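You operate a simulated robot arm through the tools that you are given. There is no shell and no other tool. Be economical: measure what you need, move in short steps, check, and stop when the job is done.

Carry out the task below with a simulated robot arm. There is one attempt and no reset: what you move stays moved.

JOB
Shut the upper oak drawer.
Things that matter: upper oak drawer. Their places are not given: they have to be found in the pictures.

It is judged by the outcome, as a careful person would: the job done as asked, and still so three seconds after it is handed in. It fails if anything else is knocked over, pushed out of place, dropped, spilled or broken.

ROBOT AND FRAMES
A 7-joint arm with a two-finger parallel gripper, fixed in place. Base frame: the origin is at the foot of the arm, x ahead of it, y to its left, z up. Readings come in m, rad, newtons and seconds.
Its first joint turns from -2.897 to 2.897 rad. Payload 4.4 kg.
The tool frame sits at the grasp point between the pads (the TCP): z along the fingers, y along the line on which they close. The tips reach 0.023 m beyond it. The gripper opens to 0.094 m. The fingers are 0.038 m wide and 0.01 m thick; the gripper's body (0.054 by 0.096 m) begins 0.039 m behind the TCP.
Orientation is that of the tool frame in the base frame, as [roll, pitch, yaw] about the fixed x, y, z axes, in that order (R = Rz(yaw) Ry(pitch) Rx(roll)). With the fingers straight down and closing along the base's y, the tool's x points along the base's -x, its y along +y and its z along -z.

CONTROLS
- The arm moves only by the tool drive_tool. Its argument "plan" is a list of rows, each a list of 7 numbers: the closure, from 0 (fully open) to 1 (shut), then the shift along the base's x, y, z in mm, then the turn, a rotation vector about the base's x, y, z in rad. In form: [[fingers, tx, ty, tz, ax, ay, az], ...]. A call has 1 to 10 rows; each row shifts and turns the commanded pose from where the row before left it. Each row takes 0.2 s and may step no farther than 0.05 m and 0.15 rad from the row before; otherwise, or with a gripper value out of range, the whole call is refused. A pose out of reach is approached as far as the arm can. The call stops where the force on the tool passes 40 N (or 10 N more than at its start, if that is more) or the arm is blocked; 0.2 s more then pass. The fingers move at their own pace (about 0.072 m/s each) and stop on an object; they squeeze with about 28 N. The grip force told is the motor's: it shows also when the fingers shut on nothing. Time passes only in rows, and 0.2 s behind the last, so rows that do not move let the fingers close. The reply holds the time, the measured pose of the TCP, the force on the tool along the base axes, the opening and the grip force, in the units named above and with some noise.
- Cameras (640 x 400 px; columns grow to the right, rows downward): "scene" is fixed at [0.05, -0.649, 1.5273]; the picture's right is [0.85, -0.53, 0.00], its down [-0.36, -0.57, -0.74] and it looks along [0.39, 0.63, -0.67] (base axes); focal length 339 px, centre (320, 200). "wrist" rides on the gripper at [0.086, 0.016, -0.074] in the tool frame; the picture's right is [-0.18, 0.98, 0.00], its down [-0.58, -0.11, -0.81] and it looks along [-0.79, -0.15, 0.59] (tool axes); focal length 243 px, centre (320, 200).
- camera(camera): a new picture of that camera. The clock stands still meanwhile.
- point_at(camera, pixels): for up to 12 pixels [column, row] of the newest picture of that camera ("zoom" is the newest enlarged one), the place [x, y, z] in the base frame of the surface seen there, good to about 0.003 m. The clock stands still meanwhile.
- close_up(camera, box): a new picture of the part [left, top, right, bottom] of that camera's present view, enlarged. The clock stands still meanwhile.
- hand_in(): hands the job in; it is judged then, once.

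Go step by step. Measure first, check grasps and placings, and put right what went wrong. The budget is 60 turns and 20 pictures, counting those below and the enlarged ones. Unless the task says otherwise, let go and move clear before handing in, and close with one line.

The tools are called after "Emit:" as name(argument=value, ...) on one line, values as JSON. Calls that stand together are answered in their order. drive_tool: Moves the arm, as the interface text tells. Its arguments: {"type":"object","properties":{"plan":{"type":"array","items":{"type":"array","items":{"type":"number"}}}},"required":["plan"]} The other tools are called the same way: camera (camera) takes a picture; point_at (camera, pixels) gives the place of the surface under pixels of a picture; close_up (camera, box) takes an enlarged picture of a part of a camera's view; hand_in () hands the job in.

At the start:

```text
t: 0.0
tool_pos: [0.4749, 0.3964, 1.0046]
ee_rot: [-3.14, 0.0, 3.141]
force: [0.1, -0.4, -0.4]
grip_width: 0.0941
finger_force: 0.1
```

scene: 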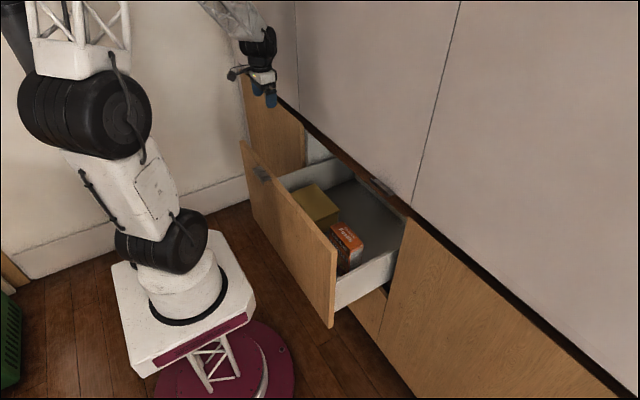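
wrist: 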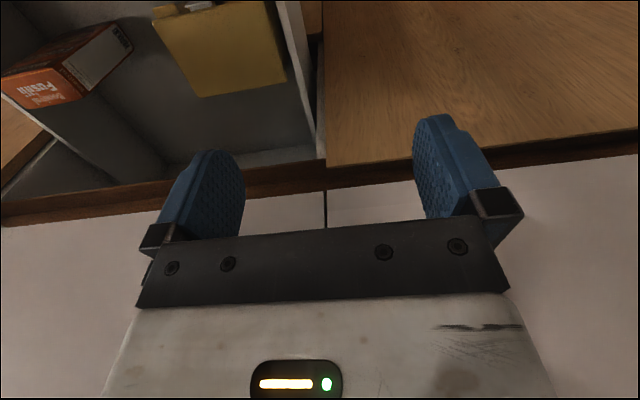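

The scene shows one open drawer, with its front running from (242,143) to (337,250) and two boxes inside. I'll measure the front and the cabinet face next.

Emit:
point_at(camera="scene", pixels=[[243, 146], [333, 250], [328, 320], [290, 200], [262, 174], [252, 200], [300, 250], [400, 222], [390, 300], [275, 120], [345, 240], [318, 205]])

Emit:
close_up(camera="scene", box=[220, 60, 430, 340])

```text
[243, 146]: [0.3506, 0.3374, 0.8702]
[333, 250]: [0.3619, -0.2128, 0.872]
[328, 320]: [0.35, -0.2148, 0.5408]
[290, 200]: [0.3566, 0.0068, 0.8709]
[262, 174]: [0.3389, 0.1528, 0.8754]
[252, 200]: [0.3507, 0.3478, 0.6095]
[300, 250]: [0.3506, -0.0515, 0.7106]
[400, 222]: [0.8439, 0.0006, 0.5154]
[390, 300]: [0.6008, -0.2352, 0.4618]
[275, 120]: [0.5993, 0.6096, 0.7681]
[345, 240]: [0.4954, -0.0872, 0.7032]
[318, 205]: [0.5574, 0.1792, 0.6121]
```

```text
1.43 times, centred on (325, 200) of scene
```

zoom: 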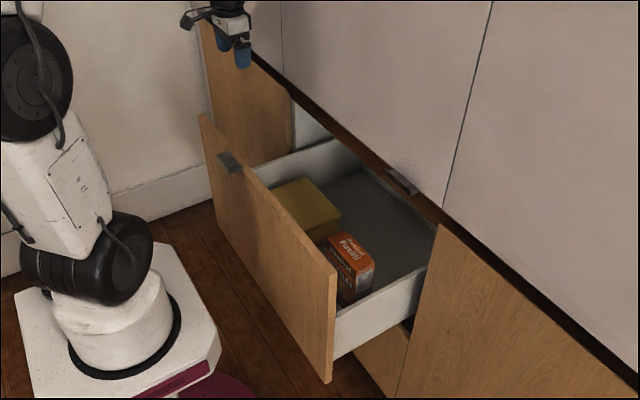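

The open drawer's outer face is at x≈0.35 and the cabinet face is at about 0.60. I need to identify the second handle near (380,187), the pale panels above, and whatever is below the open drawer.

Emit:
close_up(camera="scene", box=[330, 150, 430, 220])

Emit:
point_at(camera="scene", pixels=[[380, 187], [370, 180], [345, 160], [350, 100], [360, 165], [400, 206], [370, 310], [430, 260], [320, 148], [280, 95], [500, 100], [268, 178]])

```text
5.71 times, centred on (380, 185) of scene
```

zoom: 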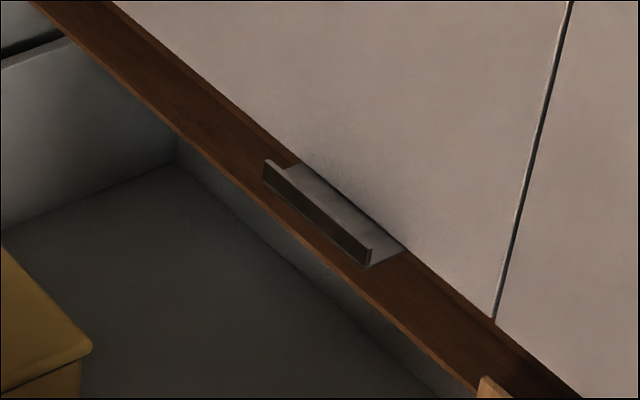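

```text
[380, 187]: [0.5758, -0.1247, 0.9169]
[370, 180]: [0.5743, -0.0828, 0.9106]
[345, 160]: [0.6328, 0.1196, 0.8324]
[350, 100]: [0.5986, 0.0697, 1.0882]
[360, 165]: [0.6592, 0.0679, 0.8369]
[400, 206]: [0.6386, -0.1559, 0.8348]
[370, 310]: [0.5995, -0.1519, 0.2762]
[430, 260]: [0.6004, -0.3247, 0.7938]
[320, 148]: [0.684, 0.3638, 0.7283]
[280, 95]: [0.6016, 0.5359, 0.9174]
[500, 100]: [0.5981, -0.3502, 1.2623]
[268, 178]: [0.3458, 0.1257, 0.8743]
```

The pale doors and their handle at (380,187) are a separate unit above and already closed. The lower drawer is closed too, at x=0.60, so the open one is the upper oak drawer. I'll back the tool away in -x with the fingers closing, then tilt it forward, and also measure the handle's extents.

Emit:
point_at(camera="scene", pixels=[[254, 168], [257, 176], [270, 181], [264, 170], [248, 165]])

Emit:
drive_tool(plan=[[1, -40, 0, 0, 0, 0, 0], [1, -40, 0, 0, 0, 0, 0], [1, -40, 0, 0, 0, 0, 0], [1, -40, 0, 0, 0, 0, 0], [1, -30, 0, 0, 0, 0, 0], [1, 0, 0, 0, 0, 0, 0]])

```text
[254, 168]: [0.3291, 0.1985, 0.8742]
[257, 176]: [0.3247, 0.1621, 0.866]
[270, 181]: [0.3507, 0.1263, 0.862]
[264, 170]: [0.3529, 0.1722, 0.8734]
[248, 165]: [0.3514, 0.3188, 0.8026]
```

```text
t: 1.4
tool_pos: [0.2849, 0.3968, 1.003]
ee_rot: [-3.142, 0.0, -3.141]
force: [-0.4, 0.0, 0.5]
grip_width: 0.0
finger_force: 28.2
```

The handle spans y≈0.12–0.20, so I'll push at y≈0.28, to its left and below its height. Now I'll tilt the tool forward.

Emit:
drive_tool(plan=[[1, -5, -20, 0, 0, -0.15, 0], [1, -5, -20, 0, 0, -0.15, 0], [1, -5, -20, 0, 0, -0.15, 0], [1, -5, -20, 0, 0, -0.15, 0], [1, -5, -20, 0, 0, -0.15, 0], [1, 0, -15, 0, 0, 0, 0], [1, 0, 0, 0, 0, 0, 0]])

Emit:
camera(camera="scene")

```text
t: 3.0
tool_pos: [0.2595, 0.2829, 1.0047]
ee_rot: [3.14, 0.751, 3.14]
force: [0.8, -0.1, 1.2]
grip_width: 0.0
finger_force: 27.6
```

```text
15 pictures are left
```

scene: 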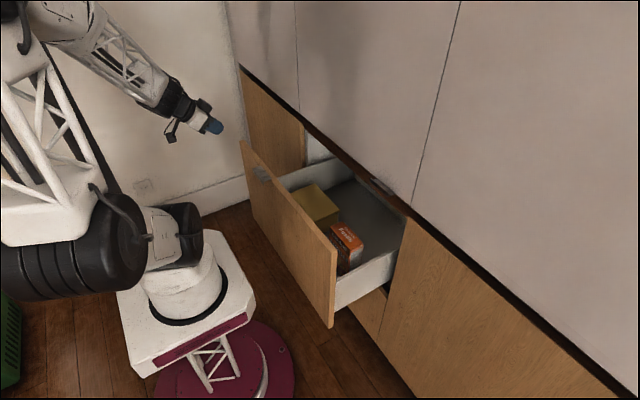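

The tilt worked and the fingers point forward and down, clear of the drawer front. I'll lower the tool to z≈0.80 while it's still short of the front.

Emit:
drive_tool(plan=[[1, 0, 0, -35, 0, 0, 0], [1, 0, 0, -35, 0, 0, 0], [1, 0, 0, -35, 0, 0, 0], [1, 0, 0, -35, 0, 0, 0], [1, 0, 0, -35, 0, 0, 0], [1, 0, 0, -30, 0, 0, 0], [1, 0, 0, 0, 0, 0, 0]])

Emit:
camera(camera="scene")

```text
t: 4.6
tool_pos: [0.2586, 0.2818, 0.7983]
ee_rot: [-3.141, 0.752, 3.139]
force: [0.1, -0.2, -0.6]
grip_width: 0.0002
finger_force: 28.2
```

```text
14 pictures are left
```

scene: 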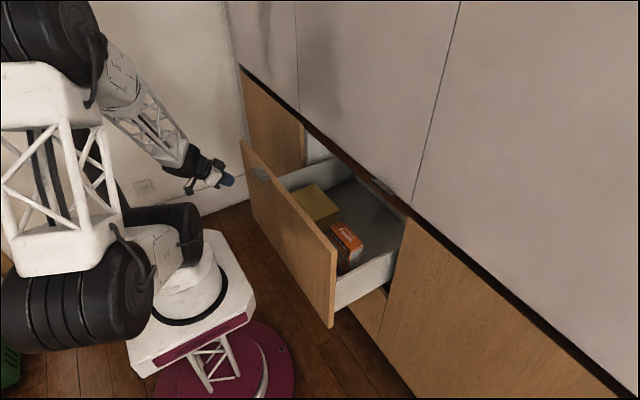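

The tool is in front of the drawer face at z=0.80, and contact should come at about TCP x≈0.32. I'll go forward in small steps.

Emit:
drive_tool(plan=[[1, 15, 0, 0, 0, 0, 0], [1, 15, 0, 0, 0, 0, 0], [1, 15, 0, 0, 0, 0, 0], [1, 8, 0, 0, 0, 0, 0], [1, 8, 0, 0, 0, 0, 0], [1, 8, 0, 0, 0, 0, 0], [1, 8, 0, 0, 0, 0, 0], [1, 8, 0, 0, 0, 0, 0]])

Emit:
camera(camera="scene")

```text
t: 6.4
tool_pos: [0.344, 0.2819, 0.8005]
ee_rot: [3.139, 0.751, 3.138]
force: [0.1, 0.3, -0.7]
grip_width: 0.0001
finger_force: 28.0
```

```text
13 pictures are left
```

scene: 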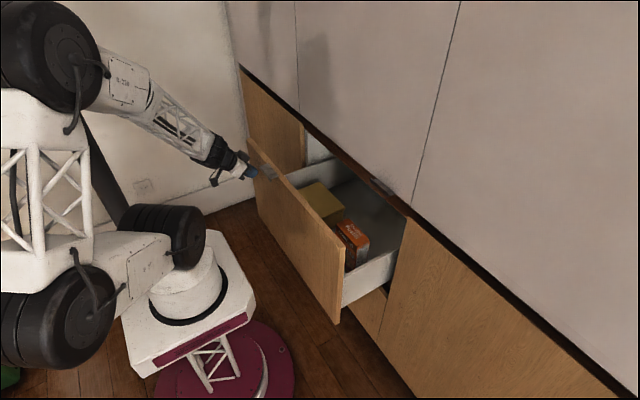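

The drawer front is sliding in evenly with almost no force on the tool. I'll keep pushing at the same slow pace.

Emit:
drive_tool(plan=[[1, 8, 0, 0, 0, 0, 0], [1, 12, 0, 0, 0, 0, 0], [1, 12, 0, 0, 0, 0, 0], [1, 12, 0, 0, 0, 0, 0], [1, 12, 0, 0, 0, 0, 0], [1, 12, 0, 0, 0, 0, 0], [1, 12, 0, 0, 0, 0, 0], [1, 12, 0, 0, 0, 0, 0], [1, 10, 0, 0, 0, 0, 0], [1, 8, 0, 0, 0, 0, 0]])

Emit:
camera(camera="scene")

```text
t: 8.6
tool_pos: [0.4548, 0.2825, 0.7993]
ee_rot: [3.14, 0.751, -3.141]
force: [-0.1, -0.5, 0.2]
grip_width: 0.0
finger_force: 27.9
```

```text
12 pictures are left
```

scene: 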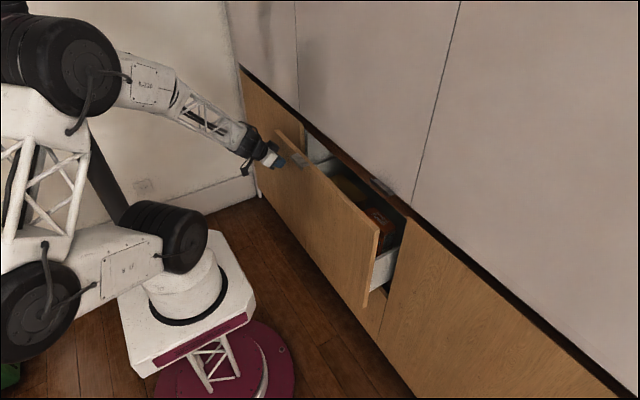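

Emit:
point_at(camera="scene", pixels=[[340, 240], [360, 290], [300, 200]])

```text
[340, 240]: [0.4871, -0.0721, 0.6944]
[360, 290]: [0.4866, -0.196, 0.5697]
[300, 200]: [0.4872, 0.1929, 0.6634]
```

The front is at x=0.487, about 0.032 ahead of the TCP, so it has 113 mm left to travel. I'll push 95 mm now and finish slowly after that.

Emit:
drive_tool(plan=[[1, 8, 0, 0, 0, 0, 0], [1, 12, 0, 0, 0, 0, 0], [1, 12, 0, 0, 0, 0, 0], [1, 12, 0, 0, 0, 0, 0], [1, 12, 0, 0, 0, 0, 0], [1, 12, 0, 0, 0, 0, 0], [1, 10, 0, 0, 0, 0, 0], [1, 8, 0, 0, 0, 0, 0], [1, 6, 0, 0, 0, 0, 0], [1, 4, 0, 0, 0, 0, 0]])

Emit:
camera(camera="scene")

Emit:
point_at(camera="scene", pixels=[[340, 215], [370, 270], [320, 210], [430, 260]])

```text
t: 10.8
tool_pos: [0.5503, 0.2813, 0.7994]
ee_rot: [3.142, 0.749, -3.141]
force: [-0.4, -0.4, -0.7]
grip_width: 0.0
finger_force: 28.2
```

```text
11 pictures are left
```

scene: 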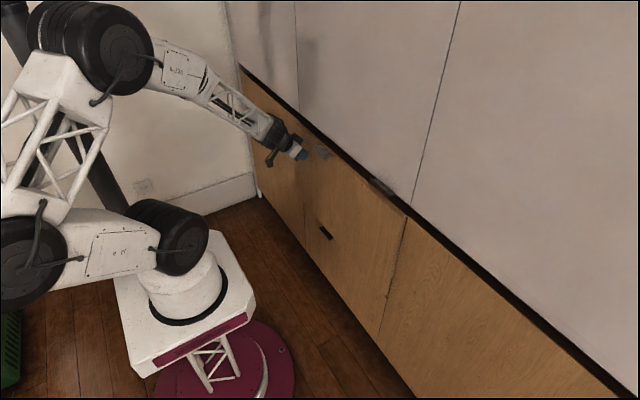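

```text
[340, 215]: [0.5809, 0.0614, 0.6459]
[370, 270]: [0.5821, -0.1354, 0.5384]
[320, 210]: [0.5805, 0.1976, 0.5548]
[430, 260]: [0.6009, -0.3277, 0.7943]
```

The front is at 0.581, with the cabinet face at 0.600, so about 19 mm remains. I'll push in small steps until it meets resistance.

Emit:
drive_tool(plan=[[1, 4, 0, 0, 0, 0, 0], [1, 4, 0, 0, 0, 0, 0], [1, 4, 0, 0, 0, 0, 0], [1, 3, 0, 0, 0, 0, 0], [1, 3, 0, 0, 0, 0, 0], [1, 2, 0, 0, 0, 0, 0], [1, 2, 0, 0, 0, 0, 0], [1, 2, 0, 0, 0, 0, 0], [1, 0, 0, 0, 0, 0, 0]])

Emit:
close_up(camera="scene", box=[230, 60, 450, 340])

Emit:
point_at(camera="scene", pixels=[[340, 215], [370, 270], [320, 210], [430, 260]])

```text
t: 12.7
tool_pos: [0.5735, 0.282, 0.7988]
ee_rot: [3.14, 0.748, -3.141]
force: [-27.0, -6.7, 11.9]
grip_width: 0.0
finger_force: 28.2
stopped in row 9: the force on the tool passed its limit (the readings are from after the stop); the commanded pose is now the measured one
```

```text
1.43 times, centred on (340, 200) of scene
```

zoom: 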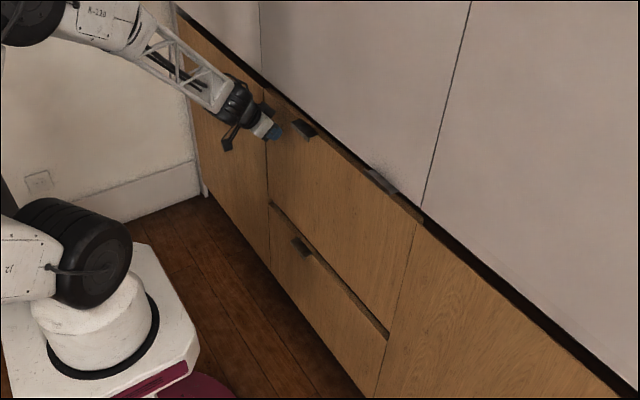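

```text
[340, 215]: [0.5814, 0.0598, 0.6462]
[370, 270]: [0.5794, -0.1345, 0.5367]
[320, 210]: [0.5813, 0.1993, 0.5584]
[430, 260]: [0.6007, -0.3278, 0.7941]
```

The drawer met its stop at TCP x=0.5735 with 27 N on the tool. The scene readings came from the older picture, so I'll measure again on the enlarged one and retreat.

Emit:
point_at(camera="zoom", pixels=[[345, 200], [390, 280], [300, 180], [460, 290], [220, 150], [340, 320]])

Emit:
drive_tool(plan=[[1, -10, 0, 0, 0, 0, 0], [1, -30, 0, 0, 0, 0, 0], [1, -30, 0, 0, 0, 0, 0], [1, -30, 0, 0, 0, 0, 0], [1, -30, 0, 0, 0, 0, 0], [1, 0, 0, 0, 0, 0, 0]])

Emit:
close_up(camera="scene", box=[230, 60, 450, 340])

Emit:
point_at(camera="zoom", pixels=[[345, 200], [390, 280], [300, 180], [460, 290], [340, 320]])

```text
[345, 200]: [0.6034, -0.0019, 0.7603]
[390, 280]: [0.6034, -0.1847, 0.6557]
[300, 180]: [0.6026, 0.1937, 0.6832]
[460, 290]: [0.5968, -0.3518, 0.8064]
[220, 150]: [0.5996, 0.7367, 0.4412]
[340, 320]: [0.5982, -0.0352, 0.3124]
```

```text
t: 14.1
tool_pos: [0.4418, 0.2823, 0.7987]
ee_rot: [-3.141, 0.747, 3.14]
force: [0.5, 0.1, -0.4]
grip_width: 0.0
finger_force: 28.4
```

```text
1.43 times, centred on (340, 200) of scene
```

zoom: 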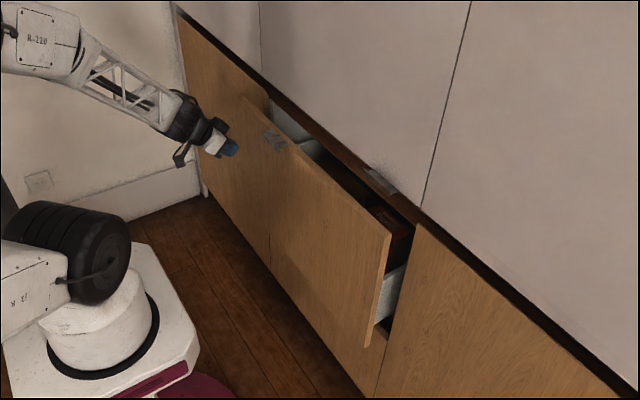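

```text
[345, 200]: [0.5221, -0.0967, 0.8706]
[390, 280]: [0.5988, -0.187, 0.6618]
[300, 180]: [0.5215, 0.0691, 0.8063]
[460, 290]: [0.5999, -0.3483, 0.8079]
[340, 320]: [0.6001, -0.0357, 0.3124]
```

The drawer came back out to x≈0.52 when I retreated, after reading 0.603 under the push. It may have a push latch or a spring, so I'll wait a moment to see whether it's still moving.

Emit:
drive_tool(plan=[[1, 0, 0, 0, 0, 0, 0], [1, 0, 0, 0, 0, 0, 0], [1, 0, 0, 0, 0, 0, 0], [1, 0, 0, 0, 0, 0, 0], [1, 0, 0, 0, 0, 0, 0]])

Emit:
close_up(camera="scene", box=[230, 60, 450, 340])

Emit:
point_at(camera="zoom", pixels=[[345, 210], [330, 270], [300, 180]])

```text
t: 15.3
tool_pos: [0.4425, 0.2834, 0.7987]
ee_rot: [3.141, 0.749, 3.14]
force: [0.4, 0.5, -0.4]
grip_width: 0.0001
finger_force: 27.9
```

```text
1.43 times, centred on (340, 200) of scene
```

zoom: 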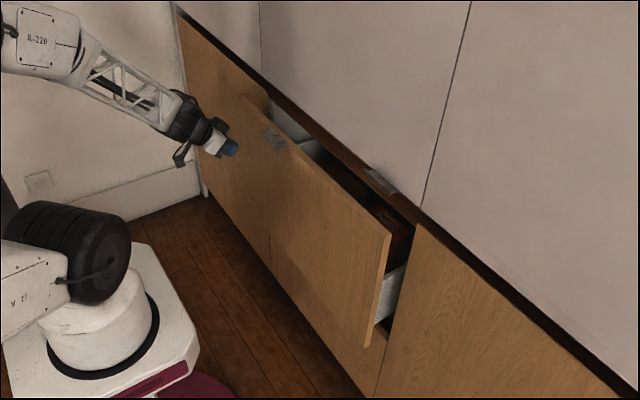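

```text
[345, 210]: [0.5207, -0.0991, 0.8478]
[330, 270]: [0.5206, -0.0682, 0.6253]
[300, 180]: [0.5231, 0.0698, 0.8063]
```

The drawer rests at 0.521 and isn't moving, which fits a push-to-open catch that ejected it because I pressed past flush. I'll push again to just short of closed, then go in fine steps while watching the force.

Emit:
drive_tool(plan=[[1, 20, 0, 0, 0, 0, 0], [1, 16, 0, 0, 0, 0, 0], [1, 8, 0, 0, 0, 0, 0], [1, 10, 0, 0, 0, 0, 0], [1, 12, 0, 0, 0, 0, 0], [1, 12, 0, 0, 0, 0, 0], [1, 12, 0, 0, 0, 0, 0], [1, 12, 0, 0, 0, 0, 0], [1, 10, 0, 0, 0, 0, 0], [1, 4, 0, 0, 0, 0, 0]])

Emit:
drive_tool(plan=[[1, 2, 0, 0, 0, 0, 0], [1, 1, 0, 0, 0, 0, 0], [1, 0, 0, 0, 0, 0, 0]])

Emit:
drive_tool(plan=[[1, 1, 0, 0, 0, 0, 0], [1, 1, 0, 0, 0, 0, 0], [1, 0, 0, 0, 0, 0, 0]])

```text
t: 17.5
tool_pos: [0.5598, 0.2827, 0.7987]
ee_rot: [3.141, 0.749, 3.141]
force: [0.1, -0.6, -0.5]
grip_width: 0.0001
finger_force: 27.5
```

```text
t: 18.3
tool_pos: [0.5635, 0.2818, 0.7991]
ee_rot: [3.141, 0.749, 3.141]
force: [-0.2, -1.1, -0.9]
grip_width: 0.0001
finger_force: 28.0
```

```text
t: 19.1
tool_pos: [0.5647, 0.2816, 0.7989]
ee_rot: [3.141, 0.749, -3.141]
force: [-0.9, -1.0, 0.2]
grip_width: 0.0
finger_force: 28.4
```

Emit:
close_up(camera="scene", box=[230, 60, 450, 340])

Emit:
point_at(camera="zoom", pixels=[[345, 200], [360, 250], [300, 180], [330, 180], [320, 210], [370, 220], [460, 290], [340, 320]])

Emit:
drive_tool(plan=[[1, 1, 0, 0, 0, 0, 0], [1, 1, 0, 0, 0, 0, 0], [1, 0, 0, 0, 0, 0, 0]])

```text
1.43 times, centred on (340, 200) of scene
```

zoom: 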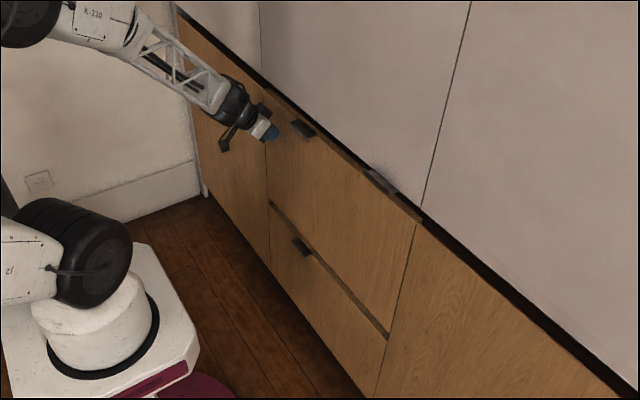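

```text
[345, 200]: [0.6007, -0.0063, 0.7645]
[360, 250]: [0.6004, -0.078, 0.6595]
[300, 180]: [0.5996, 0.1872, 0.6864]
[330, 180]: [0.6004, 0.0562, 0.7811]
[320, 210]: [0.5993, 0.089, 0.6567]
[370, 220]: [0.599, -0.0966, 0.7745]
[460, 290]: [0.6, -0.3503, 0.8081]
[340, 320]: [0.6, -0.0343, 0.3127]
```

```text
t: 19.9
tool_pos: [0.5667, 0.2816, 0.8003]
ee_rot: [3.141, 0.749, 3.142]
force: [-0.6, 0.6, -1.1]
grip_width: 0.0001
finger_force: 28.5
```

The face read x=0.600, flush with the cabinet, before my last 2 mm step, and there's no contact force now. The catch has drawn the drawer in, so I'll retreat without pressing further and check.

Emit:
drive_tool(plan=[[1, -5, 0, 0, 0, 0, 0], [1, -20, 0, 0, 0, 0, 0], [1, -30, 0, 0, 0, 0, 0], [1, -30, 0, 0, 0, 0, 0], [1, -30, 0, 0, 0, 0, 0], [1, -30, 0, 0, 0, 0, 0], [1, -30, 0, 0, 0, 0, 0], [1, 0, 0, 0, 0, 0, 0], [1, 0, 0, 0, 0, 0, 0], [1, 0, 0, 0, 0, 0, 0]])

Emit:
drive_tool(plan=[[1, 0, 0, 0, 0, 0, 0], [1, 0, 0, 0, 0, 0, 0], [1, 0, 0, 0, 0, 0, 0], [1, 0, 0, 0, 0, 0, 0], [1, 0, 0, 0, 0, 0, 0], [1, 0, 0, 0, 0, 0, 0], [1, 0, 0, 0, 0, 0, 0], [1, 0, 0, 0, 0, 0, 0]])

Emit:
close_up(camera="scene", box=[230, 60, 450, 340])

Emit:
point_at(camera="zoom", pixels=[[345, 200], [360, 250], [300, 180], [330, 180], [320, 210], [370, 220], [460, 290], [340, 320]])

```text
t: 22.1
tool_pos: [0.3911, 0.282, 0.7993]
ee_rot: [3.141, 0.75, 3.141]
force: [-0.4, 0.4, -0.1]
grip_width: 0.0
finger_force: 28.0
```

```text
t: 23.9
tool_pos: [0.3901, 0.2822, 0.7991]
ee_rot: [-3.142, 0.748, 3.141]
force: [0.5, -0.2, 0.4]
grip_width: 0.0001
finger_force: 28.5
```

```text
1.43 times, centred on (340, 200) of scene
```

zoom: 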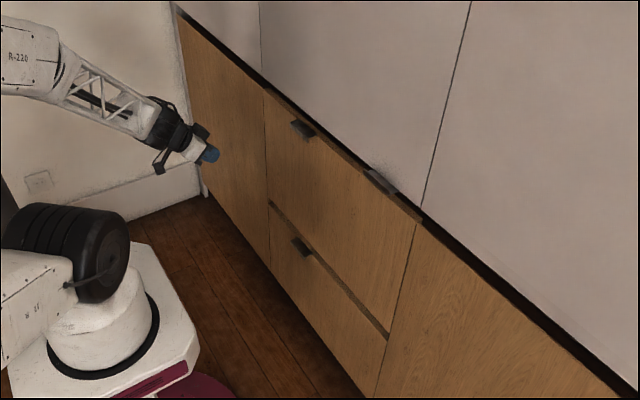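

```text
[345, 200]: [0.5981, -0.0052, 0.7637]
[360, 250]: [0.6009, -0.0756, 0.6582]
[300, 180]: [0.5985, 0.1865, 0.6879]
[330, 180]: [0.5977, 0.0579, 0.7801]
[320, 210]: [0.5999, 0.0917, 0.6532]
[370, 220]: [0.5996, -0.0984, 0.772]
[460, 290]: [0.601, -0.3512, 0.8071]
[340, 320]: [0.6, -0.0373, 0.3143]
```

The drawer stayed flush at x≈0.600 for several seconds with the arm well clear, and nothing else has moved. I'm handing in.

Emit:
hand_in()

```text
The job is handed in.
```

The upper oak drawer is shut flush with the cabinet and stayed shut with the arm clear; my first push went slightly too far and its catch popped it back out, so I closed it again more gently.
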